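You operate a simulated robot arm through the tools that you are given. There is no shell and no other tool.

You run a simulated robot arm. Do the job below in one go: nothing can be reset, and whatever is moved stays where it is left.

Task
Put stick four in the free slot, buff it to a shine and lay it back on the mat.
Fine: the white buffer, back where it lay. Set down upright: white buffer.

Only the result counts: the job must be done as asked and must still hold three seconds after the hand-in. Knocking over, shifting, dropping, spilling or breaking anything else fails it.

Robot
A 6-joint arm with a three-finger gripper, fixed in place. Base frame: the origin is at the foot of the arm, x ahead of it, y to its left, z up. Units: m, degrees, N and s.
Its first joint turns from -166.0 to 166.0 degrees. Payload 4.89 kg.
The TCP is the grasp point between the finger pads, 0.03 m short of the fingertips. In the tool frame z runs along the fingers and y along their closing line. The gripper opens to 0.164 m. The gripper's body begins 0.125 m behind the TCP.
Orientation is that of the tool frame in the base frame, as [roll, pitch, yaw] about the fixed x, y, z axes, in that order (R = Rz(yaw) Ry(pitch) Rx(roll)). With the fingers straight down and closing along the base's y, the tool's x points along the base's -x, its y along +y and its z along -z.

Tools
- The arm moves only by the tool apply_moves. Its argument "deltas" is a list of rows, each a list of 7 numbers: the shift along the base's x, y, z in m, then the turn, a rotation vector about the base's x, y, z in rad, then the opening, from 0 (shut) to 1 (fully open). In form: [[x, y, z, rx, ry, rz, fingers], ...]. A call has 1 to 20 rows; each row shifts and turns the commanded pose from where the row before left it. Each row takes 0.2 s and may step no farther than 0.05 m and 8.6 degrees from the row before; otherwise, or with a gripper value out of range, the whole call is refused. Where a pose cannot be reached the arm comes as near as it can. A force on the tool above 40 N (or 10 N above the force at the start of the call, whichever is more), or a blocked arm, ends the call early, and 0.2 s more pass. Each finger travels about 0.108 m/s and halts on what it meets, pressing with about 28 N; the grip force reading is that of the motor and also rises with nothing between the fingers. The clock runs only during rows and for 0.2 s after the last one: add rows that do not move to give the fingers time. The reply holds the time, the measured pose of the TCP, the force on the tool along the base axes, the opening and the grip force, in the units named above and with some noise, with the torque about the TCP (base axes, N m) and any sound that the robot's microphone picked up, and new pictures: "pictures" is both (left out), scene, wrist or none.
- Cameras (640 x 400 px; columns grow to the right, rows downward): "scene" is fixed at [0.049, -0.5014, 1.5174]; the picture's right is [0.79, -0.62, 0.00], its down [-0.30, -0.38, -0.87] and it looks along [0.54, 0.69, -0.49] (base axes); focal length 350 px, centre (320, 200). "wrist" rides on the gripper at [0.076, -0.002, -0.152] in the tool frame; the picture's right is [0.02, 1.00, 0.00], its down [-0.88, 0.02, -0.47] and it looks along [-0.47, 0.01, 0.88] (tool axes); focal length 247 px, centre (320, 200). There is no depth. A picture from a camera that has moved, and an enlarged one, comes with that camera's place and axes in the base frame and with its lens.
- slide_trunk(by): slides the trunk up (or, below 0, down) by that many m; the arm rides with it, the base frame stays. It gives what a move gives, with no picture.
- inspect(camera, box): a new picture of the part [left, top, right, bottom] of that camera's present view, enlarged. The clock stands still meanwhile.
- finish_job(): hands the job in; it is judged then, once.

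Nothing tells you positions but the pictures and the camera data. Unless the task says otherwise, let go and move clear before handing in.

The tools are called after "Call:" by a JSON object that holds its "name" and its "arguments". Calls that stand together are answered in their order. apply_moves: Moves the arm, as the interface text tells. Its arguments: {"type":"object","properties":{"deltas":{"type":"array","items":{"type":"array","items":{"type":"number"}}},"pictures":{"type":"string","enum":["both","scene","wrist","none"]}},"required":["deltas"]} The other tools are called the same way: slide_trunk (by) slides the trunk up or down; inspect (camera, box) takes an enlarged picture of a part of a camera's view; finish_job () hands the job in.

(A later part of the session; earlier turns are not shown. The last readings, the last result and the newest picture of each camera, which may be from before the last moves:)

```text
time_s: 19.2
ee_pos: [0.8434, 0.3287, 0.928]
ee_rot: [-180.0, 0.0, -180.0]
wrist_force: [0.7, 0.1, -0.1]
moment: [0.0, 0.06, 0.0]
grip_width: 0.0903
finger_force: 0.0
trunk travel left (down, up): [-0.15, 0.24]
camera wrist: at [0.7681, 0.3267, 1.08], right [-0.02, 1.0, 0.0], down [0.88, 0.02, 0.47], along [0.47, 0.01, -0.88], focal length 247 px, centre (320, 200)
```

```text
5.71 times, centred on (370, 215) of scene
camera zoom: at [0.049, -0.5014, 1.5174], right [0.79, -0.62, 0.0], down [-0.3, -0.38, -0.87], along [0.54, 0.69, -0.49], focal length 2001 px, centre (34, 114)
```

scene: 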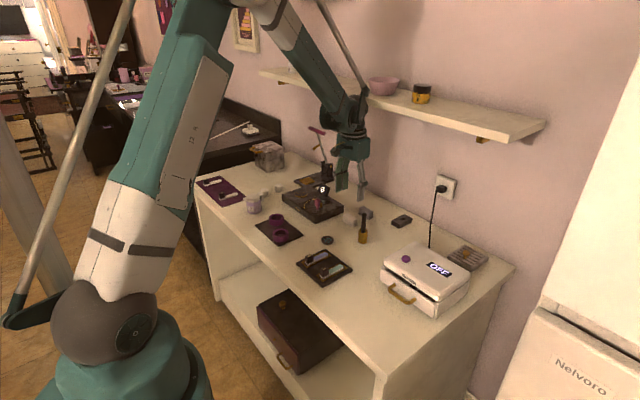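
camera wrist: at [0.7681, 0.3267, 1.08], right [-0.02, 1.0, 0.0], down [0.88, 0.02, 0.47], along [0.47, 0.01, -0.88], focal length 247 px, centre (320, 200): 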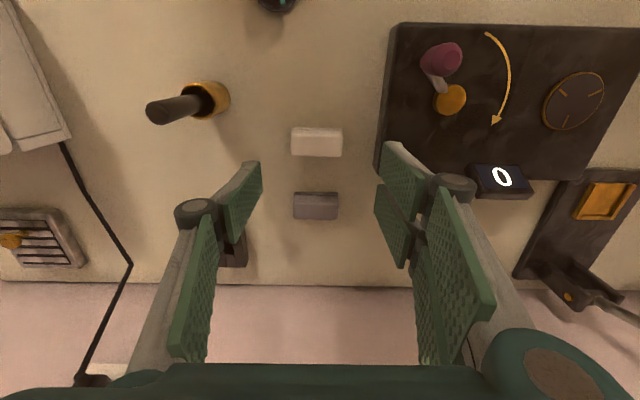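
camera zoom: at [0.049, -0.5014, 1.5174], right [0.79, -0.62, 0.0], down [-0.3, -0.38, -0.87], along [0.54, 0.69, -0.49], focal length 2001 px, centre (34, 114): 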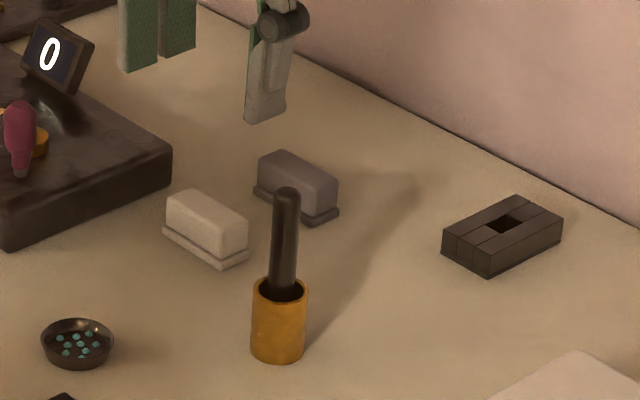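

The buffer's centre is at about (0.845, 0.325), 0.059 m long in y, top z≈0.80. I'll centre and descend part way with a narrower opening.

Call:
{"name": "apply_moves", "arguments": {"deltas": [[0.0012, -0.004, -0.02, 0, 0, 0, 0.48], [0, 0, -0.03, 0, 0, 0, 0.48], [0, 0, -0.025, 0, 0, 0, 0.48], [0, 0, 0, 0, 0, 0, 0.48]]}}

Call:
{"name": "inspect", "arguments": {"camera": "wrist", "box": [220, 100, 420, 240]}}

Call:
{"name": "inspect", "arguments": {"camera": "scene", "box": [320, 180, 420, 250]}}

```text
time_s: 20.2
ee_pos: [0.8456, 0.3247, 0.8531]
ee_rot: [-180.0, 0.0, 179.9]
wrist_force: [-0.6, 0.2, 0.0]
moment: [0.0, -0.04, -0.01]
grip_width: 0.0788
finger_force: 0.1
trunk travel left (down, up): [-0.15, 0.24]
camera wrist: at [0.7687, 0.3225, 1.0051], right [-0.02, 1.0, 0.0], down [0.88, 0.02, 0.47], along [0.47, 0.01, -0.88], focal length 247 px, centre (320, 200)
```

scene: 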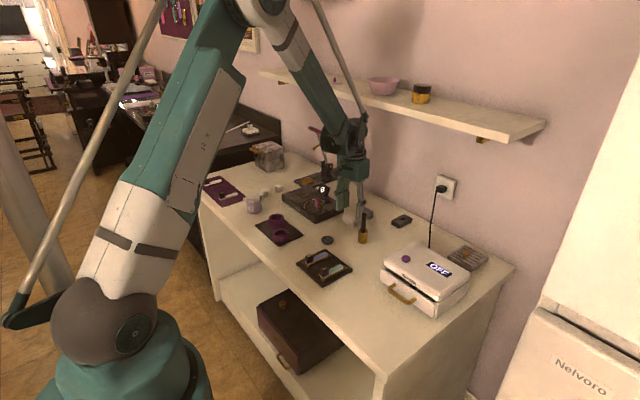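
wrist: 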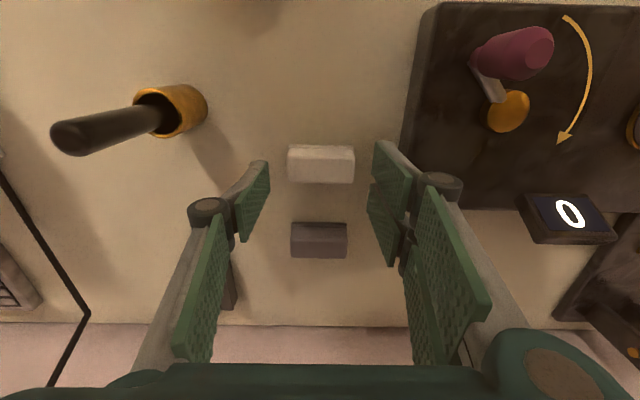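

```text
2.86 times, centred on (320, 170) of wrist
camera zoom: at [0.7687, 0.3225, 1.0051], right [-0.02, 1.0, 0.0], down [0.88, 0.02, 0.47], along [0.47, 0.01, -0.88], focal length 706 px, centre (320, 286)
```

zoom: 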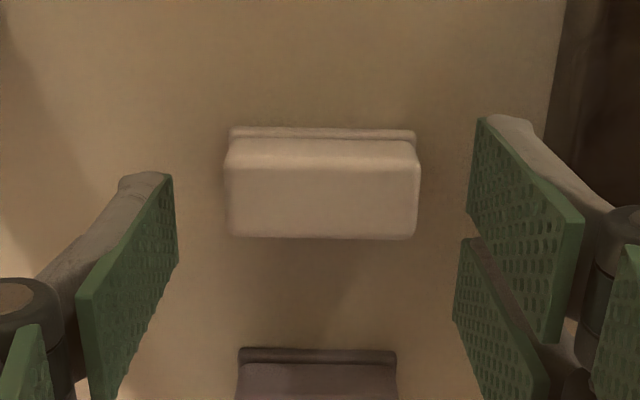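

```text
5.71 times, centred on (370, 215) of scene
camera zoom: at [0.049, -0.5014, 1.5174], right [0.79, -0.62, 0.0], down [-0.3, -0.38, -0.87], along [0.54, 0.69, -0.49], focal length 2001 px, centre (34, 114)
```

zoom: 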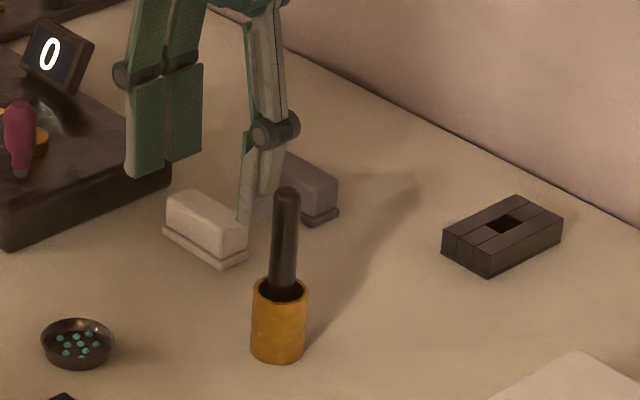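

The buffer is well centred between the fingers. I'll go down so the fingertips sit just above its base flange and close.

Call:
{"name": "apply_moves", "arguments": {"deltas": [[0.0015, 0, -0.015, 0, 0, 0, 0.48], [0, 0, -0.012, 0, 0, 0, 0.48], [0, 0, -0.007, 0, 0, 0, 0.48], [0, 0, 0, 0, 0, 0, 0.48]]}}

Call:
{"name": "inspect", "arguments": {"camera": "scene", "box": [330, 190, 400, 240]}}

Call:
{"name": "inspect", "arguments": {"camera": "wrist", "box": [220, 100, 420, 240]}}

```text
time_s: 21.2
ee_pos: [0.8475, 0.3254, 0.8192]
ee_rot: [-180.0, 0.0, -179.9]
wrist_force: [0.1, 0.0, 0.3]
moment: [0.01, -0.01, -0.01]
grip_width: 0.0787
finger_force: 0.0
trunk travel left (down, up): [-0.15, 0.24]
camera wrist: at [0.7706, 0.3229, 0.9712], right [-0.02, 1.0, 0.0], down [0.88, 0.02, 0.47], along [0.47, 0.01, -0.88], focal length 247 px, centre (320, 200)
```

scene: 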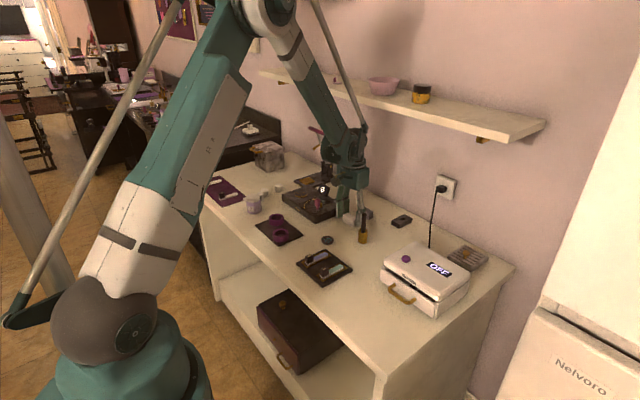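
wrist: 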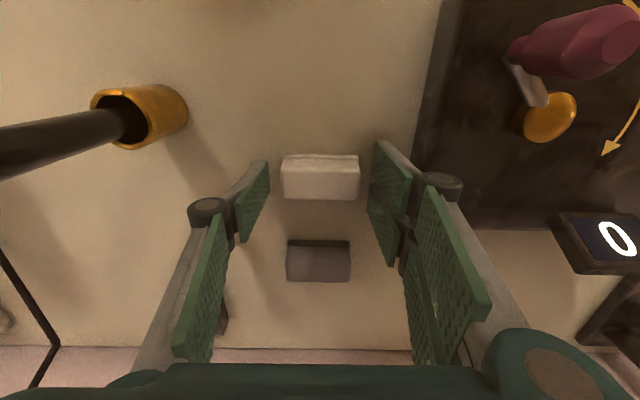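

```text
8.00 times, centred on (365, 215) of scene
camera zoom: at [0.049, -0.5014, 1.5174], right [0.79, -0.62, 0.0], down [-0.3, -0.38, -0.87], along [0.54, 0.69, -0.49], focal length 2802 px, centre (-40, 80)
```

zoom: 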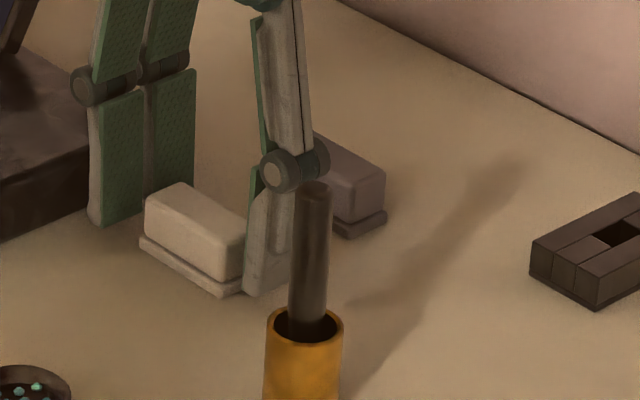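

```text
2.86 times, centred on (320, 170) of wrist
camera zoom: at [0.7706, 0.3229, 0.9712], right [-0.02, 1.0, 0.0], down [0.88, 0.02, 0.47], along [0.47, 0.01, -0.88], focal length 706 px, centre (320, 286)
```

zoom: 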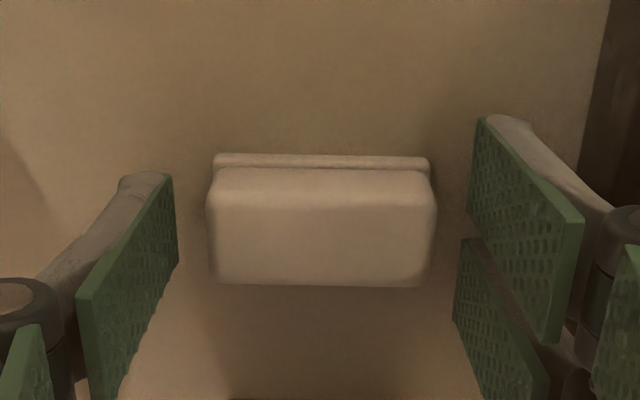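

Fingers straddle the buffer's ends above the flange. Closing on it now.

Call:
{"name": "apply_moves", "arguments": {"deltas": [[0, 0, 0, 0, 0, 0, 0.4], [0, 0, 0, 0, 0, 0, 0.3], [0, 0, 0, 0, 0, 0, 0.3], [0, 0, 0, 0, 0, 0, 0.3]]}}

Call:
{"name": "inspect", "arguments": {"camera": "scene", "box": [330, 190, 400, 240]}}

Call:
{"name": "inspect", "arguments": {"camera": "wrist", "box": [220, 100, 420, 240]}}

```text
time_s: 22.2
ee_pos: [0.8467, 0.3248, 0.8191]
ee_rot: [-180.0, 0.0, -180.0]
wrist_force: [-0.4, -0.2, -0.1]
moment: [0.03, 0.0, 0.0]
grip_width: 0.0569
finger_force: 28.1
trunk travel left (down, up): [-0.15, 0.24]
camera wrist: at [0.7705, 0.3229, 0.9713], right [-0.02, 1.0, 0.0], down [0.88, 0.02, 0.47], along [0.47, 0.01, -0.88], focal length 247 px, centre (320, 200)
```

scene: 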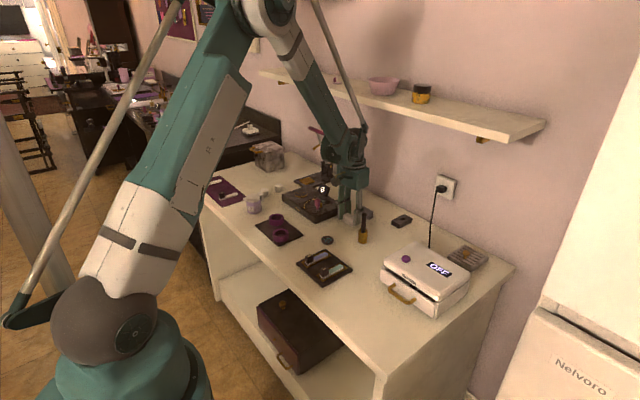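
wrist: 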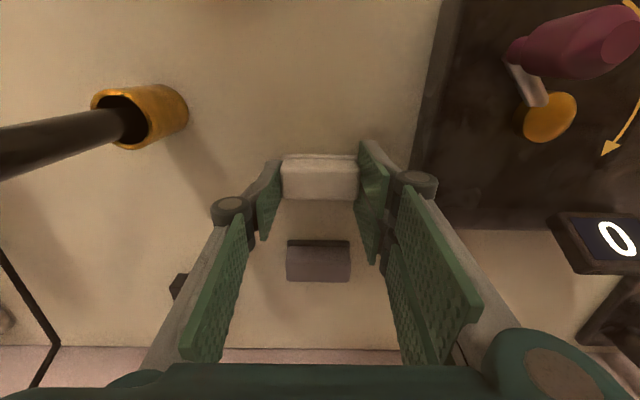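

```text
8.00 times, centred on (365, 215) of scene
camera zoom: at [0.049, -0.5014, 1.5174], right [0.79, -0.62, 0.0], down [-0.3, -0.38, -0.87], along [0.54, 0.69, -0.49], focal length 2802 px, centre (-40, 80)
```

zoom: 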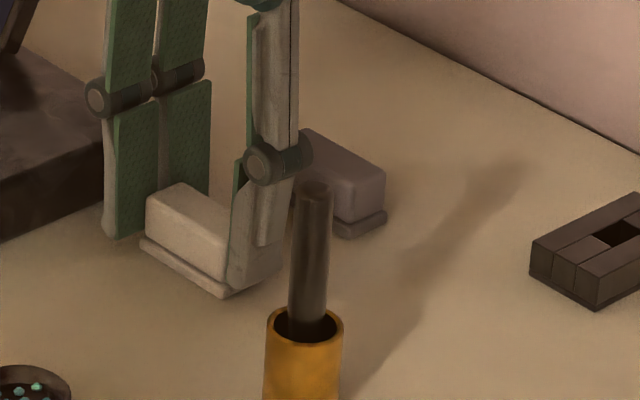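

```text
2.86 times, centred on (320, 170) of wrist
camera zoom: at [0.7705, 0.3229, 0.9713], right [-0.02, 1.0, 0.0], down [0.88, 0.02, 0.47], along [0.47, 0.01, -0.88], focal length 706 px, centre (320, 286)
```

zoom: 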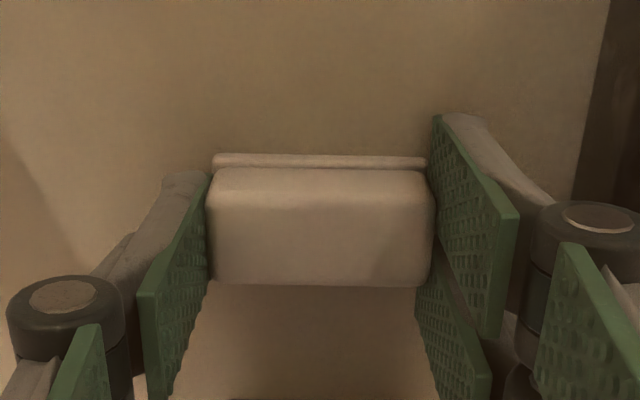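

The white buffer is gripped (0.057 m). I'll lift it and carry it to just above stick 4's blue tip.

Call:
{"name": "apply_moves", "arguments": {"deltas": [[0, 0, 0.01, 0, 0, 0, 0.3], [0, 0, 0.03, 0, 0, 0, 0.3], [0, 0, 0.04, 0, 0, 0, 0.3], [0, 0, 0.03, 0, 0, 0, 0.3], [-0.02, -0.0095, 0, 0, 0, 0, 0.3], [-0.0404, -0.0192, 0, 0, 0, 0, 0.3], [-0.0404, -0.0192, 0, 0, 0, 0, 0.3], [-0.0404, -0.0192, 0, 0, 0, 0, 0.3], [-0.0404, -0.0192, 0, 0, 0, 0, 0.3], [-0.0404, -0.0192, 0, 0, 0, 0, 0.3], [0, 0, -0.03, 0, 0, 0, 0.3], [0, 0, -0.03, 0, 0, 0, 0.3], [0, 0, 0, 0, 0, 0, 0.3]]}}

Call:
{"name": "inspect", "arguments": {"camera": "wrist", "box": [220, 80, 420, 240]}}

Call:
{"name": "inspect", "arguments": {"camera": "scene", "box": [290, 220, 370, 285]}}

```text
time_s: 25.0
ee_pos: [0.6265, 0.2192, 0.8696]
ee_rot: [180.0, 0.0, -180.0]
wrist_force: [0.2, -0.2, -0.3]
moment: [0.02, -0.02, 0.02]
grip_width: 0.0568
finger_force: 28.2
trunk travel left (down, up): [-0.15, 0.24]
camera wrist: at [0.5489, 0.2174, 1.0218], right [-0.02, 1.0, 0.0], down [0.88, 0.02, 0.47], along [0.47, 0.01, -0.88], focal length 247 px, centre (320, 200)
```

scene: 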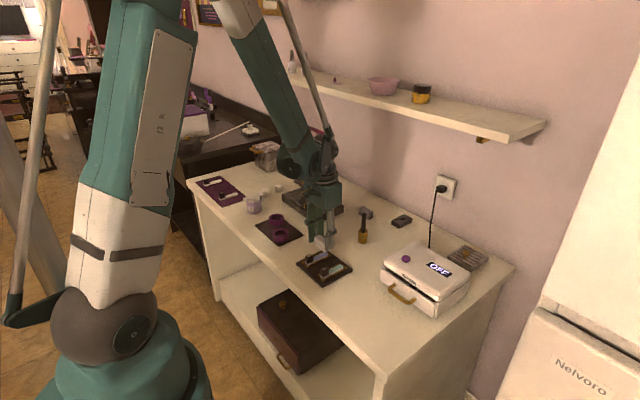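
wrist: 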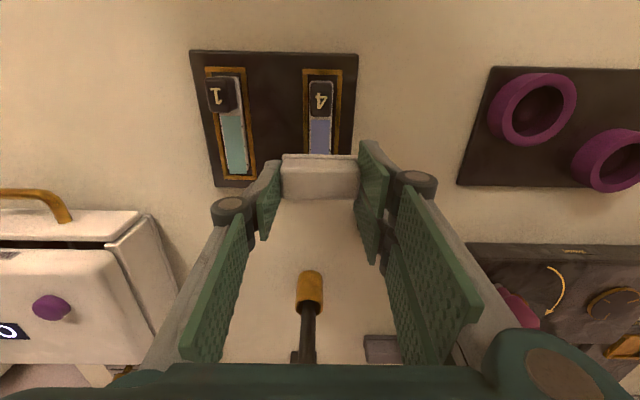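

```text
2.50 times, centred on (320, 160) of wrist
camera zoom: at [0.5489, 0.2174, 1.0218], right [-0.02, 1.0, 0.0], down [0.88, 0.02, 0.47], along [0.47, 0.01, -0.88], focal length 617 px, centre (320, 300)
```

zoom: 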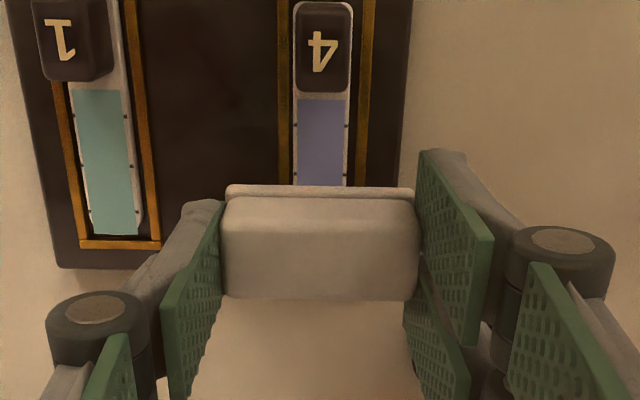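

```text
6.15 times, centred on (330, 252) of scene
camera zoom: at [0.049, -0.5014, 1.5174], right [0.79, -0.62, 0.0], down [-0.3, -0.38, -0.87], along [0.54, 0.69, -0.49], focal length 2155 px, centre (258, -123)
```

zoom: 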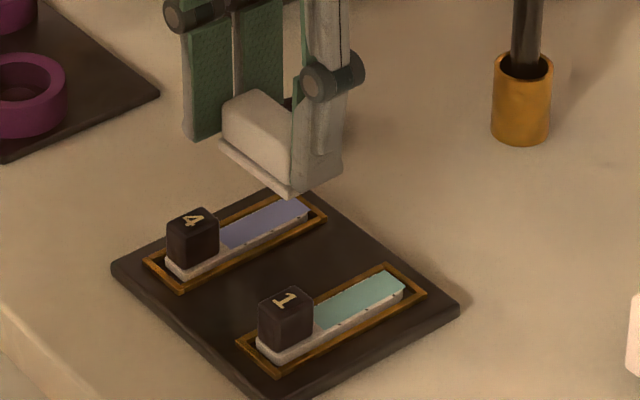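

The buffer hangs above the blue tip (x 0.589–0.643). I'll lower it to just above expected contact (TCP z≈0.834), then feel for contact in small steps.

Call:
{"name": "apply_moves", "arguments": {"deltas": [[-0.004, 0, -0.015, 0, 0, 0, 0.3], [0, 0, -0.012, 0, 0, 0, 0.3], [0, 0, -0.006, 0, 0, 0, 0.3], [0, 0, 0, 0, 0, 0, 0.3]]}}

Call:
{"name": "inspect", "arguments": {"camera": "scene", "box": [290, 220, 370, 285]}}

Call:
{"name": "inspect", "arguments": {"camera": "wrist", "box": [220, 80, 420, 240]}}

```text
time_s: 26.0
ee_pos: [0.6216, 0.2189, 0.8349]
ee_rot: [180.0, 0.0, -179.9]
wrist_force: [0.0, -0.7, -0.6]
moment: [-0.02, 0.0, -0.03]
grip_width: 0.0567
finger_force: 28.2
trunk travel left (down, up): [-0.15, 0.24]
camera wrist: at [0.5447, 0.2172, 0.9887], right [-0.02, 1.0, 0.0], down [0.88, 0.02, 0.47], along [0.47, 0.01, -0.88], focal length 247 px, centre (320, 200)
```

scene: 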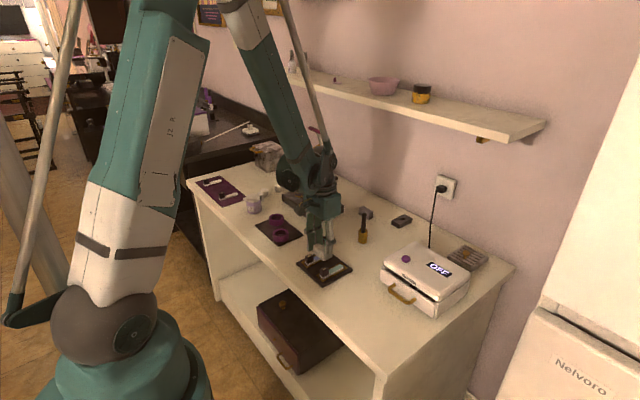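
wrist: 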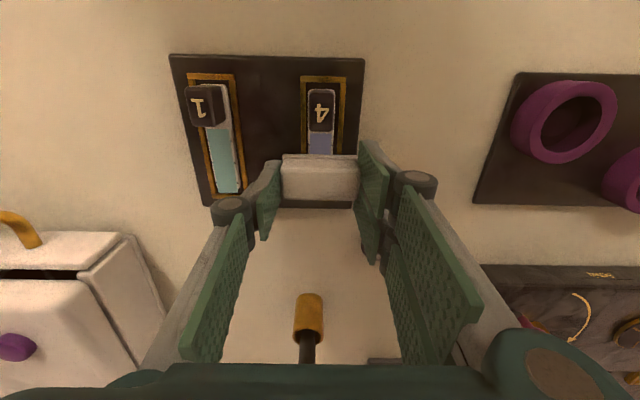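

```text
6.15 times, centred on (330, 252) of scene
camera zoom: at [0.049, -0.5014, 1.5174], right [0.79, -0.62, 0.0], down [-0.3, -0.38, -0.87], along [0.54, 0.69, -0.49], focal length 2155 px, centre (258, -123)
```

zoom: 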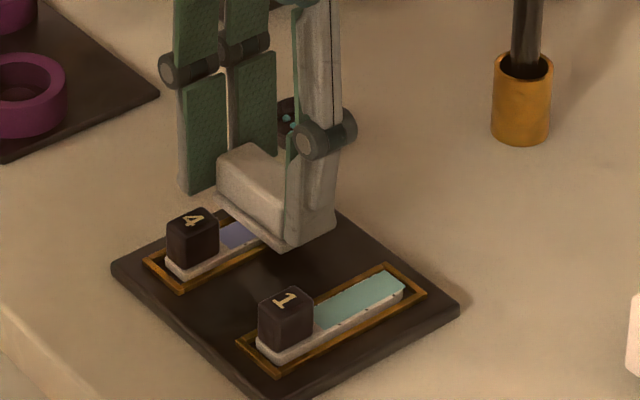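

```text
2.50 times, centred on (320, 160) of wrist
camera zoom: at [0.5447, 0.2172, 0.9887], right [-0.02, 1.0, 0.0], down [0.88, 0.02, 0.47], along [0.47, 0.01, -0.88], focal length 617 px, centre (320, 300)
```

zoom: 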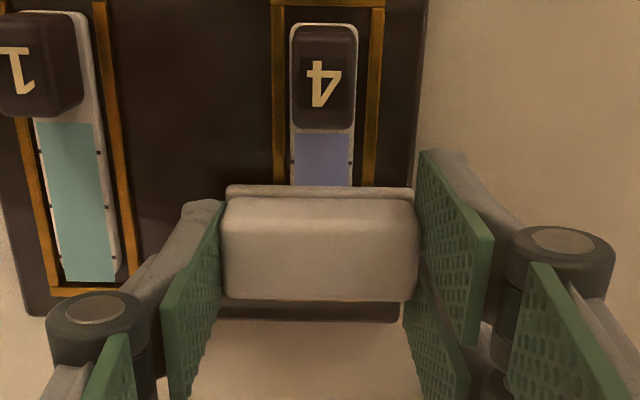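

Still no contact. Lowering in half-millimetre steps.

Call:
{"name": "apply_moves", "arguments": {"deltas": [[0, 0, -0.001, 0, 0, 0, 0.3], [0, 0, 0, 0, 0, 0, 0.3]], "pictures": "none"}}

Call:
{"name": "apply_moves", "arguments": {"deltas": [[0, 0, -0.0005, 0, 0, 0, 0.3], [0, 0, 0, 0, 0, 0, 0.3]], "pictures": "none"}}

```text
time_s: 26.6
ee_pos: [0.6204, 0.2196, 0.8364]
ee_rot: [-179.9, 0.1, -180.0]
wrist_force: [0.9, 0.0, -0.4]
moment: [0.02, -0.01, 0.0]
grip_width: 0.0565
finger_force: 27.8
trunk travel left (down, up): [-0.15, 0.24]
```

```text
time_s: 27.2
ee_pos: [0.6209, 0.2186, 0.8349]
ee_rot: [-180.0, 0.1, -180.0]
wrist_force: [0.9, -0.1, 1.0]
moment: [-0.02, -0.01, -0.01]
grip_width: 0.0563
finger_force: 27.9
trunk travel left (down, up): [-0.15, 0.24]
```

Nothing definite yet; a little further.

Call:
{"name": "apply_moves", "arguments": {"deltas": [[0, 0, -0.0004, 0, 0, 0, 0.3], [0, 0, 0, 0, 0, 0, 0.3]], "pictures": "none"}}

```text
time_s: 27.8
ee_pos: [0.6194, 0.2186, 0.8342]
ee_rot: [-180.0, 0.0, 180.0]
wrist_force: [0.7, 0.1, 7.6]
moment: [0.04, -0.02, -0.01]
grip_width: 0.057
finger_force: 28.1
trunk travel left (down, up): [-0.15, 0.24]
```

Light contact at about 7.6 N. Now I'll rub back and forth along the blue tip.

Call:
{"name": "apply_moves", "arguments": {"deltas": [[-0.0075, 0, 0, 0, 0, 0, 0.3], [-0.0075, 0, 0, 0, 0, 0, 0.3], [0.012, 0, 0, 0, 0, 0, 0.3], [0.012, 0, 0, 0, 0, 0, 0.3], [0.012, 0, 0, 0, 0, 0, 0.3], [-0.012, 0, 0, 0, 0, 0, 0.3], [-0.012, 0, 0, 0, 0, 0, 0.3], [-0.012, 0, 0, 0, 0, 0, 0.3], [0.012, 0, 0, 0, 0, 0, 0.3], [0.012, 0, 0, 0, 0, 0, 0.3], [0.012, 0, 0, 0, 0, 0, 0.3], [0, 0, 0, 0, 0, 0, 0.3]]}}

Call:
{"name": "inspect", "arguments": {"camera": "wrist", "box": [220, 80, 420, 240]}}

Call:
{"name": "inspect", "arguments": {"camera": "scene", "box": [300, 235, 360, 285]}}

```text
time_s: 30.4
ee_pos: [0.6412, 0.2189, 0.8349]
ee_rot: [179.9, 0.0, -180.0]
wrist_force: [-1.5, -0.2, 3.8]
moment: [-0.02, 0.07, 0.02]
grip_width: 0.0566
finger_force: 27.7
trunk travel left (down, up): [-0.15, 0.24]
camera wrist: at [0.5657, 0.217, 0.9868], right [-0.02, 1.0, 0.0], down [0.88, 0.02, 0.47], along [0.47, 0.01, -0.88], focal length 247 px, centre (320, 200)
```

scene: 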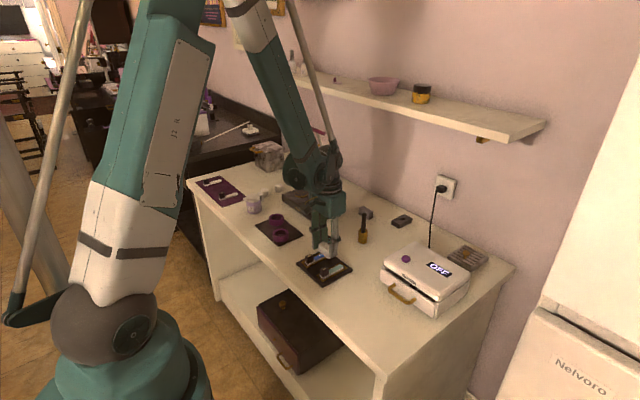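
wrist: 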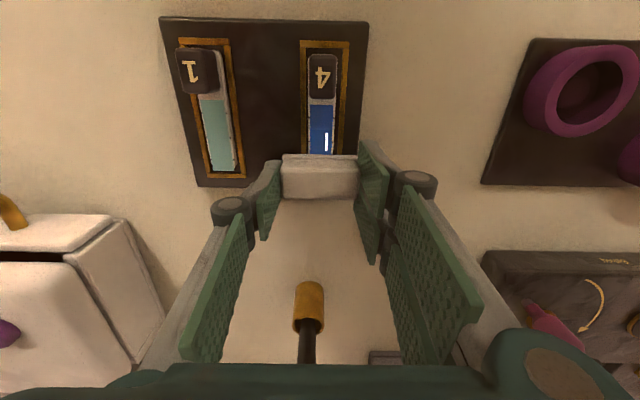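

```text
2.50 times, centred on (320, 160) of wrist
camera zoom: at [0.5657, 0.217, 0.9868], right [-0.02, 1.0, 0.0], down [0.88, 0.02, 0.47], along [0.47, 0.01, -0.88], focal length 617 px, centre (320, 300)
```

zoom: 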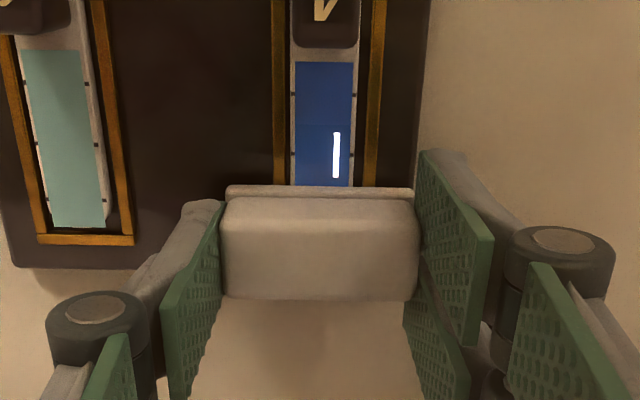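

```text
8.00 times, centred on (330, 260) of scene
camera zoom: at [0.049, -0.5014, 1.5174], right [0.79, -0.62, 0.0], down [-0.3, -0.38, -0.87], along [0.54, 0.69, -0.49], focal length 2802 px, centre (240, -280)
```

zoom: 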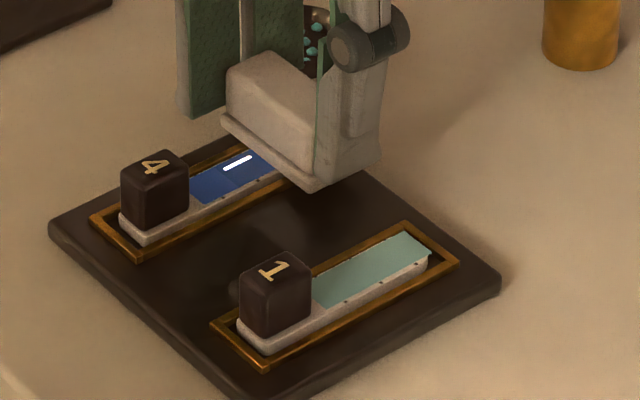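

The tip has already turned glossy deep blue with a highlight. I'll lift the buffer off and inspect the whole tip.

Call:
{"name": "apply_moves", "arguments": {"deltas": [[0, 0, 0.01, 0, 0, 0, 0.3], [0, 0, 0.04, 0, 0, 0, 0.3], [0.04, 0.01, 0.03, 0, 0, 0, 0.3], [0.04, 0.02, 0, 0, 0, 0, 0.3], [0, 0, 0, 0, 0, 0, 0.3]]}}

Call:
{"name": "inspect", "arguments": {"camera": "scene", "box": [300, 235, 360, 285]}}

Call:
{"name": "inspect", "arguments": {"camera": "wrist", "box": [200, 0, 400, 160]}}

```text
refused: row 3 steps farther than a row can; nothing moved
```

```text
8.00 times, centred on (330, 260) of scene
camera zoom: at [0.049, -0.5014, 1.5174], right [0.79, -0.62, 0.0], down [-0.3, -0.38, -0.87], along [0.54, 0.69, -0.49], focal length 2802 px, centre (240, -280)
```

zoom: 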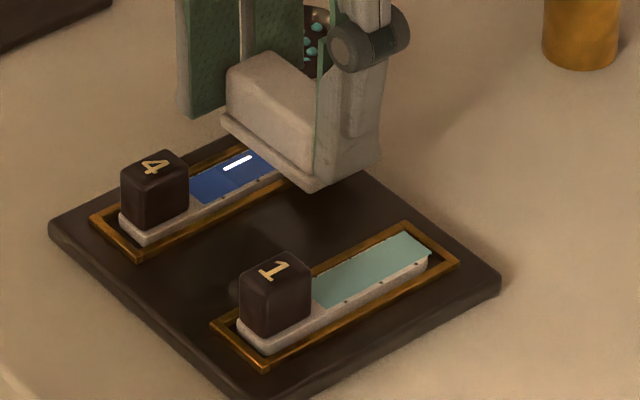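

```text
2.50 times, centred on (300, 80) of wrist
camera zoom: at [0.5657, 0.217, 0.9868], right [-0.02, 1.0, 0.0], down [0.88, 0.02, 0.47], along [0.47, 0.01, -0.88], focal length 617 px, centre (370, 500)
```

zoom: 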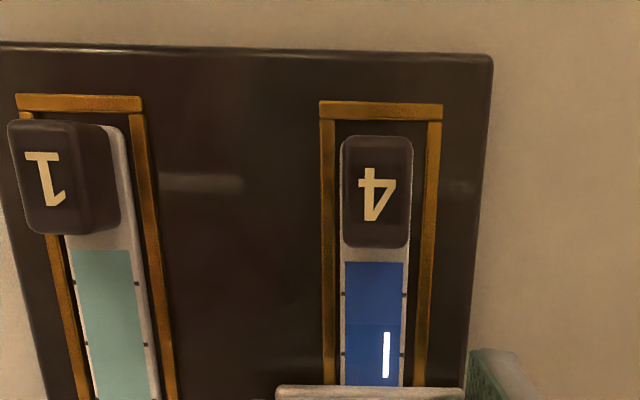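

One row of that move was too long, so nothing moved. I'll lift again with smaller steps.

Call:
{"name": "apply_moves", "arguments": {"deltas": [[0, 0, 0.01, 0, 0, 0, 0.3], [0, 0, 0.04, 0, 0, 0, 0.3], [0.03, 0.01, 0.03, 0, 0, 0, 0.3], [0.03, 0.01, 0, 0, 0, 0, 0.3], [0, 0, 0, 0, 0, 0, 0.3]]}}

Call:
{"name": "inspect", "arguments": {"camera": "scene", "box": [300, 235, 360, 285]}}

Call:
{"name": "inspect", "arguments": {"camera": "wrist", "box": [220, 30, 420, 190]}}

```text
time_s: 31.6
ee_pos: [0.7023, 0.238, 0.9143]
ee_rot: [179.9, -0.1, 179.9]
wrist_force: [0.4, -0.3, 0.5]
moment: [0.03, -0.09, 0.0]
grip_width: 0.0567
finger_force: 28.0
trunk travel left (down, up): [-0.15, 0.24]
camera wrist: at [0.6258, 0.2365, 1.0668], right [-0.02, 1.0, 0.0], down [0.88, 0.02, 0.47], along [0.47, 0.01, -0.88], focal length 247 px, centre (320, 200)
```

scene: 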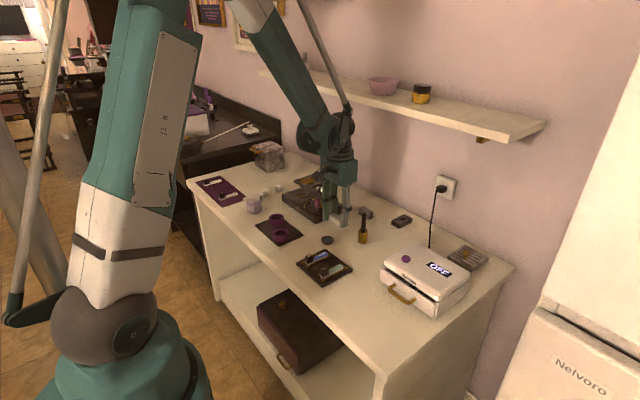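
wrist: 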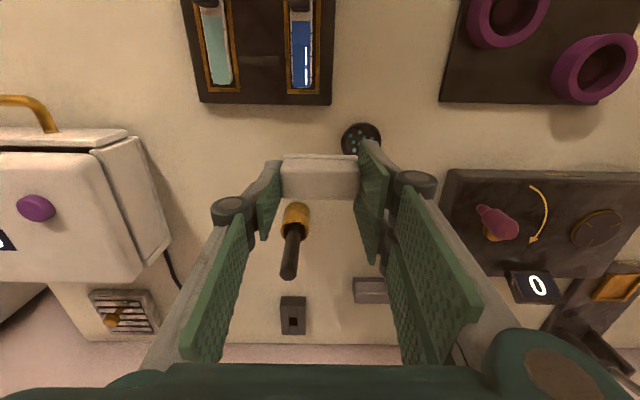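

```text
8.00 times, centred on (330, 260) of scene
camera zoom: at [0.049, -0.5014, 1.5174], right [0.79, -0.62, 0.0], down [-0.3, -0.38, -0.87], along [0.54, 0.69, -0.49], focal length 2802 px, centre (240, -280)
```

zoom: 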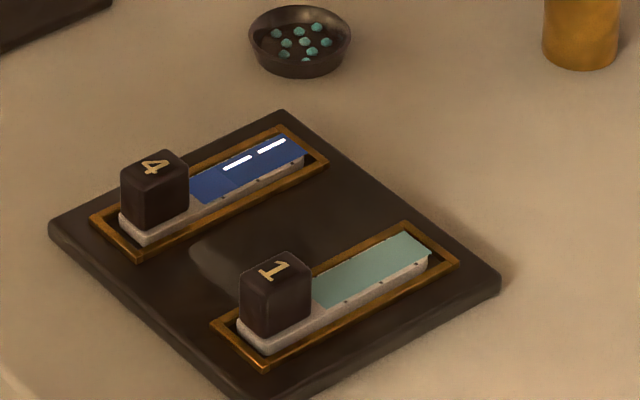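

```text
2.50 times, centred on (320, 110) of wrist
camera zoom: at [0.6258, 0.2365, 1.0668], right [-0.02, 1.0, 0.0], down [0.88, 0.02, 0.47], along [0.47, 0.01, -0.88], focal length 617 px, centre (320, 425)
```

zoom: 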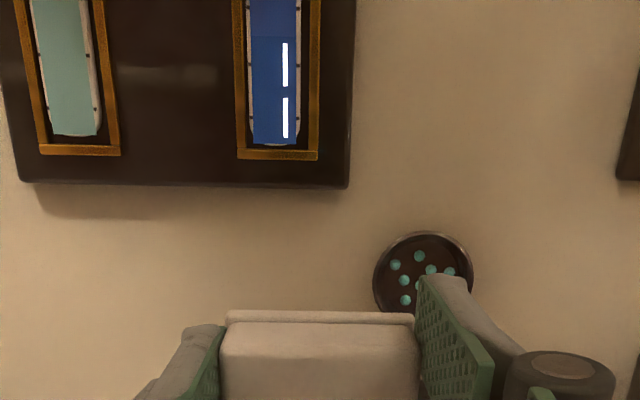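

Two of the three sections show the highlight, but the section nearest the label block has none yet. I'll bring the buffer back and rub that section with short strokes, staying clear of the block.

Call:
{"name": "apply_moves", "arguments": {"deltas": [[-0.035, -0.01, 0, 0, 0, 0, 0.3], [-0.035, -0.01, 0, 0, 0, 0, 0.3], [-0.015, 0, -0.02, 0, 0, 0, 0.3], [0, 0, -0.03, 0, 0, 0, 0.3], [0, 0, -0.024, 0, 0, 0, 0.3], [0, 0, -0.005, 0, 0, 0, 0.3], [0, 0, -0.0005, 0, 0, 0, 0.3], [0, 0, 0, 0, 0, 0, 0.3]]}}

Call:
{"name": "inspect", "arguments": {"camera": "wrist", "box": [220, 80, 420, 240]}}

Call:
{"name": "inspect", "arguments": {"camera": "scene", "box": [300, 235, 360, 285]}}

```text
time_s: 33.4
ee_pos: [0.616, 0.2191, 0.8357]
ee_rot: [180.0, 0.0, 180.0]
wrist_force: [0.6, -0.3, 0.0]
moment: [0.01, -0.02, 0.03]
grip_width: 0.0565
finger_force: 28.0
trunk travel left (down, up): [-0.15, 0.24]
camera wrist: at [0.5401, 0.2168, 0.9872], right [-0.02, 1.0, 0.0], down [0.88, 0.02, 0.47], along [0.47, 0.01, -0.88], focal length 247 px, centre (320, 200)
```

scene: 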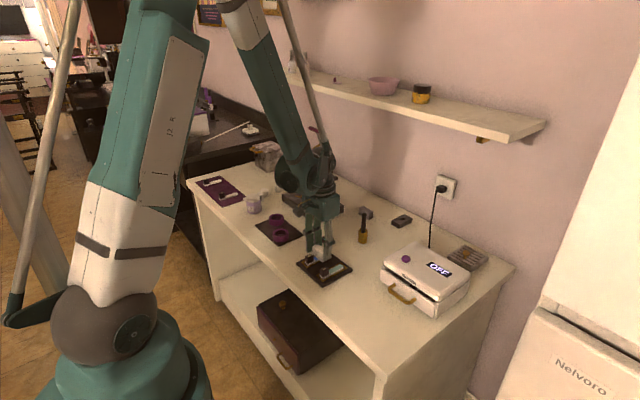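
wrist: 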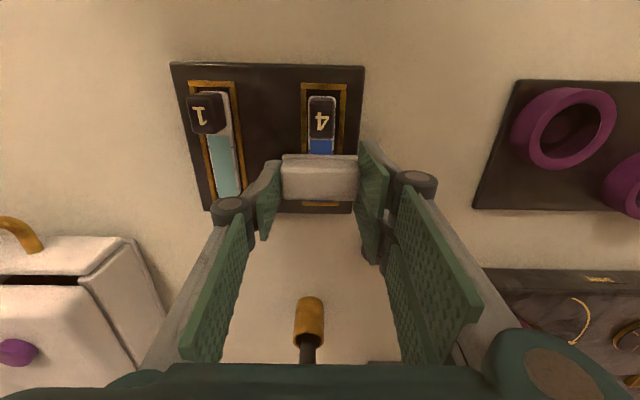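

```text
2.50 times, centred on (320, 160) of wrist
camera zoom: at [0.5401, 0.2168, 0.9872], right [-0.02, 1.0, 0.0], down [0.88, 0.02, 0.47], along [0.47, 0.01, -0.88], focal length 617 px, centre (320, 300)
```

zoom: 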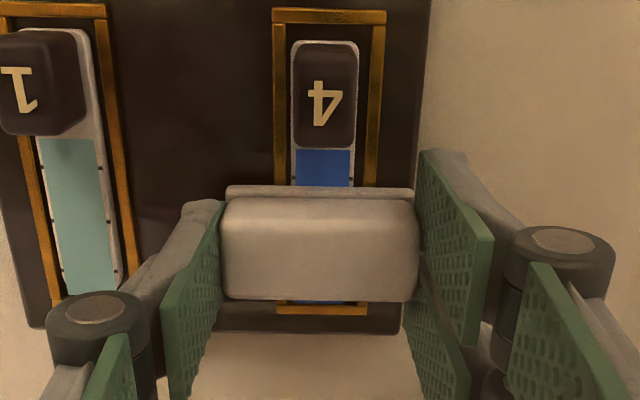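

```text
8.00 times, centred on (330, 260) of scene
camera zoom: at [0.049, -0.5014, 1.5174], right [0.79, -0.62, 0.0], down [-0.3, -0.38, -0.87], along [0.54, 0.69, -0.49], focal length 2802 px, centre (240, -280)
```

zoom: 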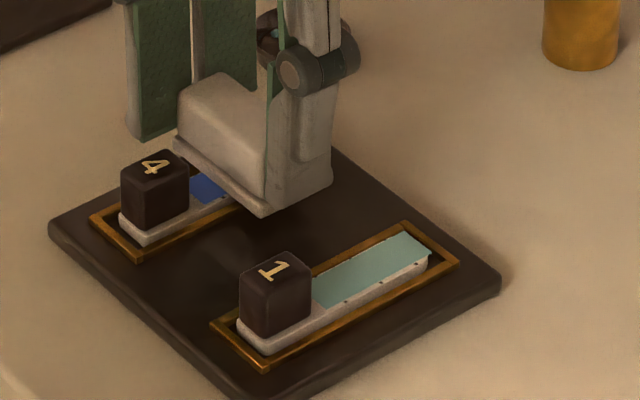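

The block and buffer have about 16 mm between them here. I'll press lightly and rub between x≈0.604 and 0.617, then slide back so the near section becomes visible.

Call:
{"name": "apply_moves", "arguments": {"deltas": [[0, 0, -0.0007, 0, 0, 0, 0.3], [-0.0067, 0, 0, 0, 0, 0, 0.3], [-0.0067, 0, 0, 0, 0, 0, 0.3], [0.0065, 0, 0, 0, 0, 0, 0.3], [0.0065, 0, 0, 0, 0, 0, 0.3], [-0.0065, 0, 0, 0, 0, 0, 0.3], [-0.0065, 0, 0, 0, 0, 0, 0.3], [0.0065, 0, 0, 0, 0, 0, 0.3], [0.0065, 0, 0, 0, 0, 0, 0.3], [0.007, 0, 0, 0, 0, 0, 0.3], [0, 0, 0, 0, 0, 0, 0.3]]}}

Call:
{"name": "inspect", "arguments": {"camera": "wrist", "box": [220, 80, 420, 240]}}

Call:
{"name": "inspect", "arguments": {"camera": "scene", "box": [300, 235, 360, 285]}}

```text
time_s: 35.8
ee_pos: [0.6237, 0.2189, 0.8344]
ee_rot: [179.9, 0.1, -180.0]
wrist_force: [-1.5, 0.7, 8.4]
moment: [0.02, 0.08, -0.02]
grip_width: 0.0565
finger_force: 27.5
trunk travel left (down, up): [-0.15, 0.24]
camera wrist: at [0.5474, 0.2171, 0.9865], right [-0.02, 1.0, 0.0], down [0.88, 0.02, 0.47], along [0.47, 0.01, -0.88], focal length 247 px, centre (320, 200)
```

scene: 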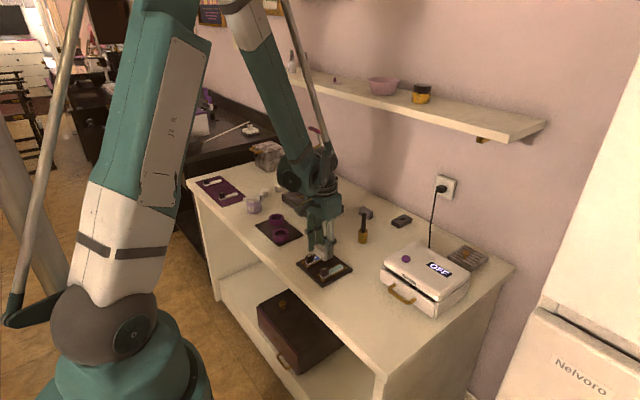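
wrist: 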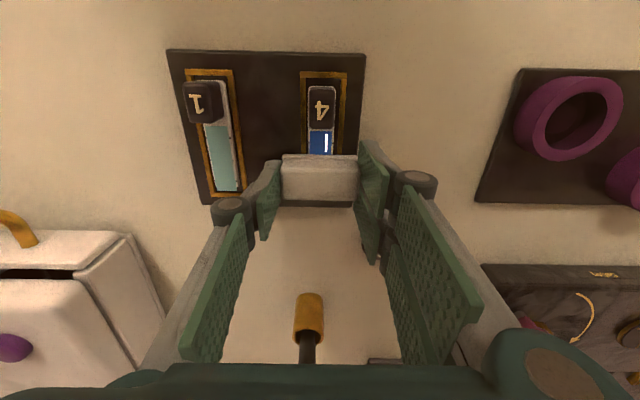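

```text
2.50 times, centred on (320, 160) of wrist
camera zoom: at [0.5474, 0.2171, 0.9865], right [-0.02, 1.0, 0.0], down [0.88, 0.02, 0.47], along [0.47, 0.01, -0.88], focal length 617 px, centre (320, 300)
```

zoom: 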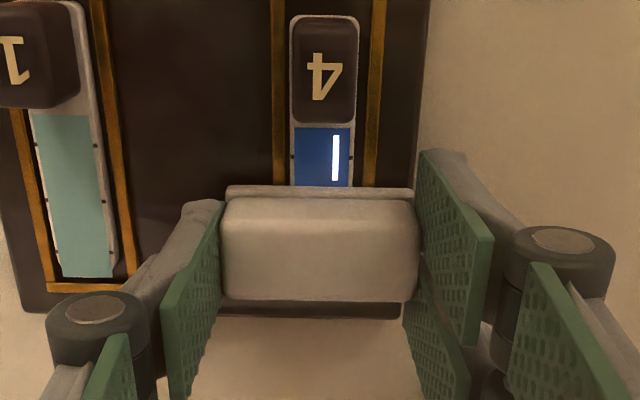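

```text
8.00 times, centred on (330, 260) of scene
camera zoom: at [0.049, -0.5014, 1.5174], right [0.79, -0.62, 0.0], down [-0.3, -0.38, -0.87], along [0.54, 0.69, -0.49], focal length 2802 px, centre (240, -280)
```

zoom: 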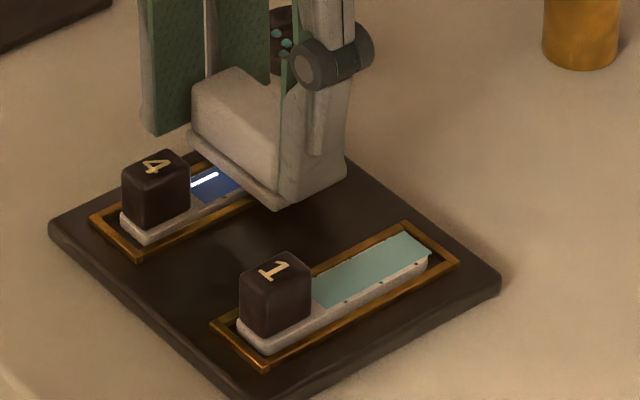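

All the visible near section now has its highlight. I'll lift the buffer, check the whole tip, and carry the buffer back above where it lay.

Call:
{"name": "apply_moves", "arguments": {"deltas": [[0, 0, 0.01, 0, 0, 0, 0.3], [0, 0, 0.04, 0, 0, 0, 0.3], [0, 0, 0.04, 0, 0, 0, 0.3], [0.0372, 0.0175, 0, 0, 0, 0, 0.3], [0.0372, 0.0175, 0, 0, 0, 0, 0.3], [0.0372, 0.0175, 0, 0, 0, 0, 0.3], [0.0372, 0.0175, 0, 0, 0, 0, 0.3], [0.0372, 0.0175, 0, 0, 0, 0, 0.3], [0.0274, 0.0135, 0, 0, 0, 0, 0.3], [0.01, 0.0045, 0, 0, 0, 0, 0.3], [0, 0, -0.04, 0, 0, 0, 0.3], [0, 0, -0.04, 0, 0, 0, 0.3], [0, 0, 0, 0, 0, 0, 0.3]]}}

Call:
{"name": "inspect", "arguments": {"camera": "scene", "box": [300, 235, 360, 285]}}

Call:
{"name": "inspect", "arguments": {"camera": "scene", "box": [330, 190, 400, 240]}}

Call:
{"name": "inspect", "arguments": {"camera": "wrist", "box": [220, 100, 420, 240]}}

```text
time_s: 38.6
ee_pos: [0.8456, 0.3251, 0.8442]
ee_rot: [180.0, 0.0, -180.0]
wrist_force: [-1.0, 0.1, -0.9]
moment: [0.03, 0.01, 0.01]
grip_width: 0.0566
finger_force: 27.4
trunk travel left (down, up): [-0.15, 0.24]
camera wrist: at [0.7702, 0.3228, 0.9955], right [-0.02, 1.0, 0.0], down [0.88, 0.02, 0.47], along [0.47, 0.01, -0.88], focal length 247 px, centre (320, 200)
```

scene: 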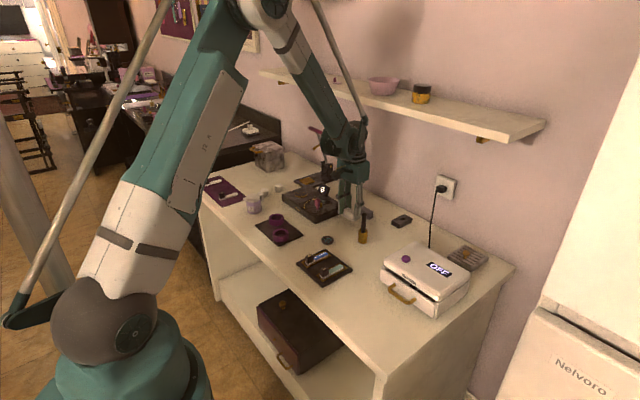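
wrist: 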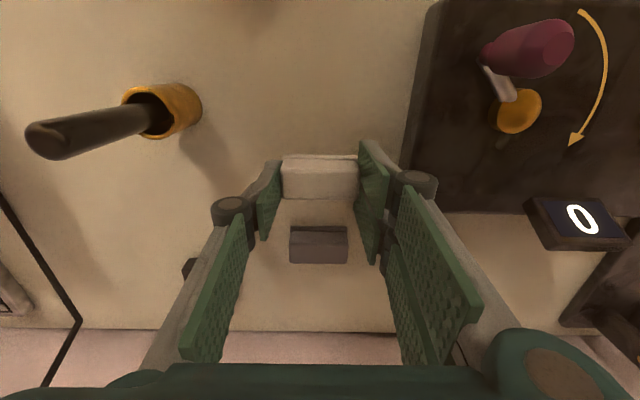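

```text
8.00 times, centred on (330, 260) of scene
camera zoom: at [0.049, -0.5014, 1.5174], right [0.79, -0.62, 0.0], down [-0.3, -0.38, -0.87], along [0.54, 0.69, -0.49], focal length 2802 px, centre (240, -280)
```

zoom: 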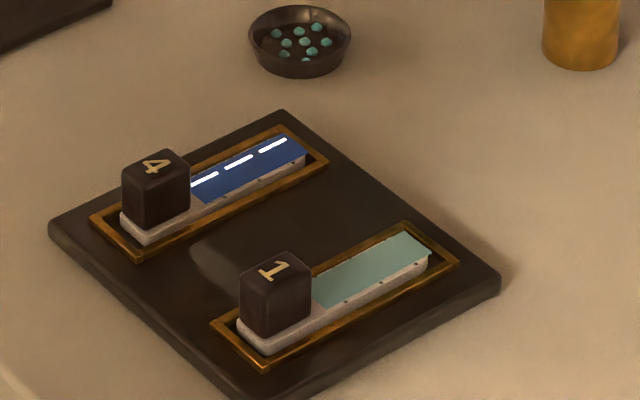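

```text
8.00 times, centred on (365, 215) of scene
camera zoom: at [0.049, -0.5014, 1.5174], right [0.79, -0.62, 0.0], down [-0.3, -0.38, -0.87], along [0.54, 0.69, -0.49], focal length 2802 px, centre (-40, 80)
```

zoom: 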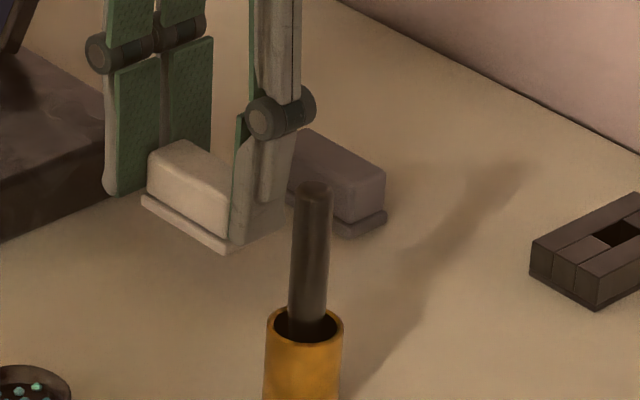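

```text
2.86 times, centred on (320, 170) of wrist
camera zoom: at [0.7702, 0.3228, 0.9955], right [-0.02, 1.0, 0.0], down [0.88, 0.02, 0.47], along [0.47, 0.01, -0.88], focal length 706 px, centre (320, 286)
```

zoom: 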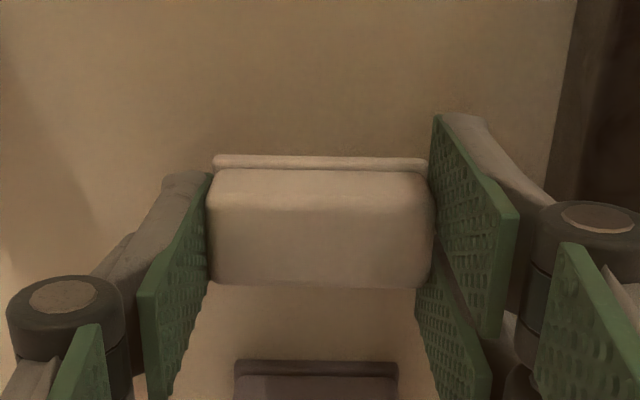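

All three sections shine. Now lowering the buffer onto its spot, gently.

Call:
{"name": "apply_moves", "arguments": {"deltas": [[0, 0, -0.015, 0, 0, 0, 0.3], [0, 0, -0.006, 0, 0, 0, 0.3], [0, 0, -0.0027, 0, 0, 0, 0.3], [0, 0, 0, 0, 0, 0, 0.3]], "pictures": "none"}}

Call:
{"name": "apply_moves", "arguments": {"deltas": [[0, 0, -0.0007, 0, 0, 0, 0.3], [0, 0, 0, 0, 0, 0, 0.3]], "pictures": "none"}}

Call:
{"name": "apply_moves", "arguments": {"deltas": [[0, 0, -0.0005, 0, 0, 0, 0.3], [0, 0, 0, 0, 0, 0, 0.3]], "pictures": "none"}}

```text
time_s: 39.6
ee_pos: [0.8464, 0.3238, 0.8208]
ee_rot: [180.0, 0.0, -180.0]
wrist_force: [-0.3, -0.1, 0.2]
moment: [0.01, -0.02, 0.03]
grip_width: 0.0568
finger_force: 28.7
trunk travel left (down, up): [-0.15, 0.24]
```

```text
time_s: 40.2
ee_pos: [0.8456, 0.324, 0.8205]
ee_rot: [180.0, 0.0, 180.0]
wrist_force: [0.6, -0.2, -0.1]
moment: [0.0, -0.03, 0.01]
grip_width: 0.0567
finger_force: 27.6
trunk travel left (down, up): [-0.15, 0.24]
```

```text
time_s: 40.8
ee_pos: [0.8473, 0.3241, 0.8191]
ee_rot: [-179.9, 0.1, -180.0]
wrist_force: [-0.5, 0.0, -0.4]
moment: [-0.01, -0.01, 0.0]
grip_width: 0.0568
finger_force: 27.7
trunk travel left (down, up): [-0.15, 0.24]
```

Nearly touching; one more tiny step to feel the table.

Call:
{"name": "apply_moves", "arguments": {"deltas": [[0, 0, -0.0004, 0, 0, 0, 0.3], [0, 0, 0, 0, 0, 0, 0.3]], "pictures": "none"}}

```text
time_s: 41.4
ee_pos: [0.8468, 0.324, 0.8184]
ee_rot: [179.9, -0.1, 179.9]
wrist_force: [-0.1, 0.2, 3.1]
moment: [0.09, -0.03, 0.01]
grip_width: 0.0566
finger_force: 27.7
trunk travel left (down, up): [-0.15, 0.24]
```

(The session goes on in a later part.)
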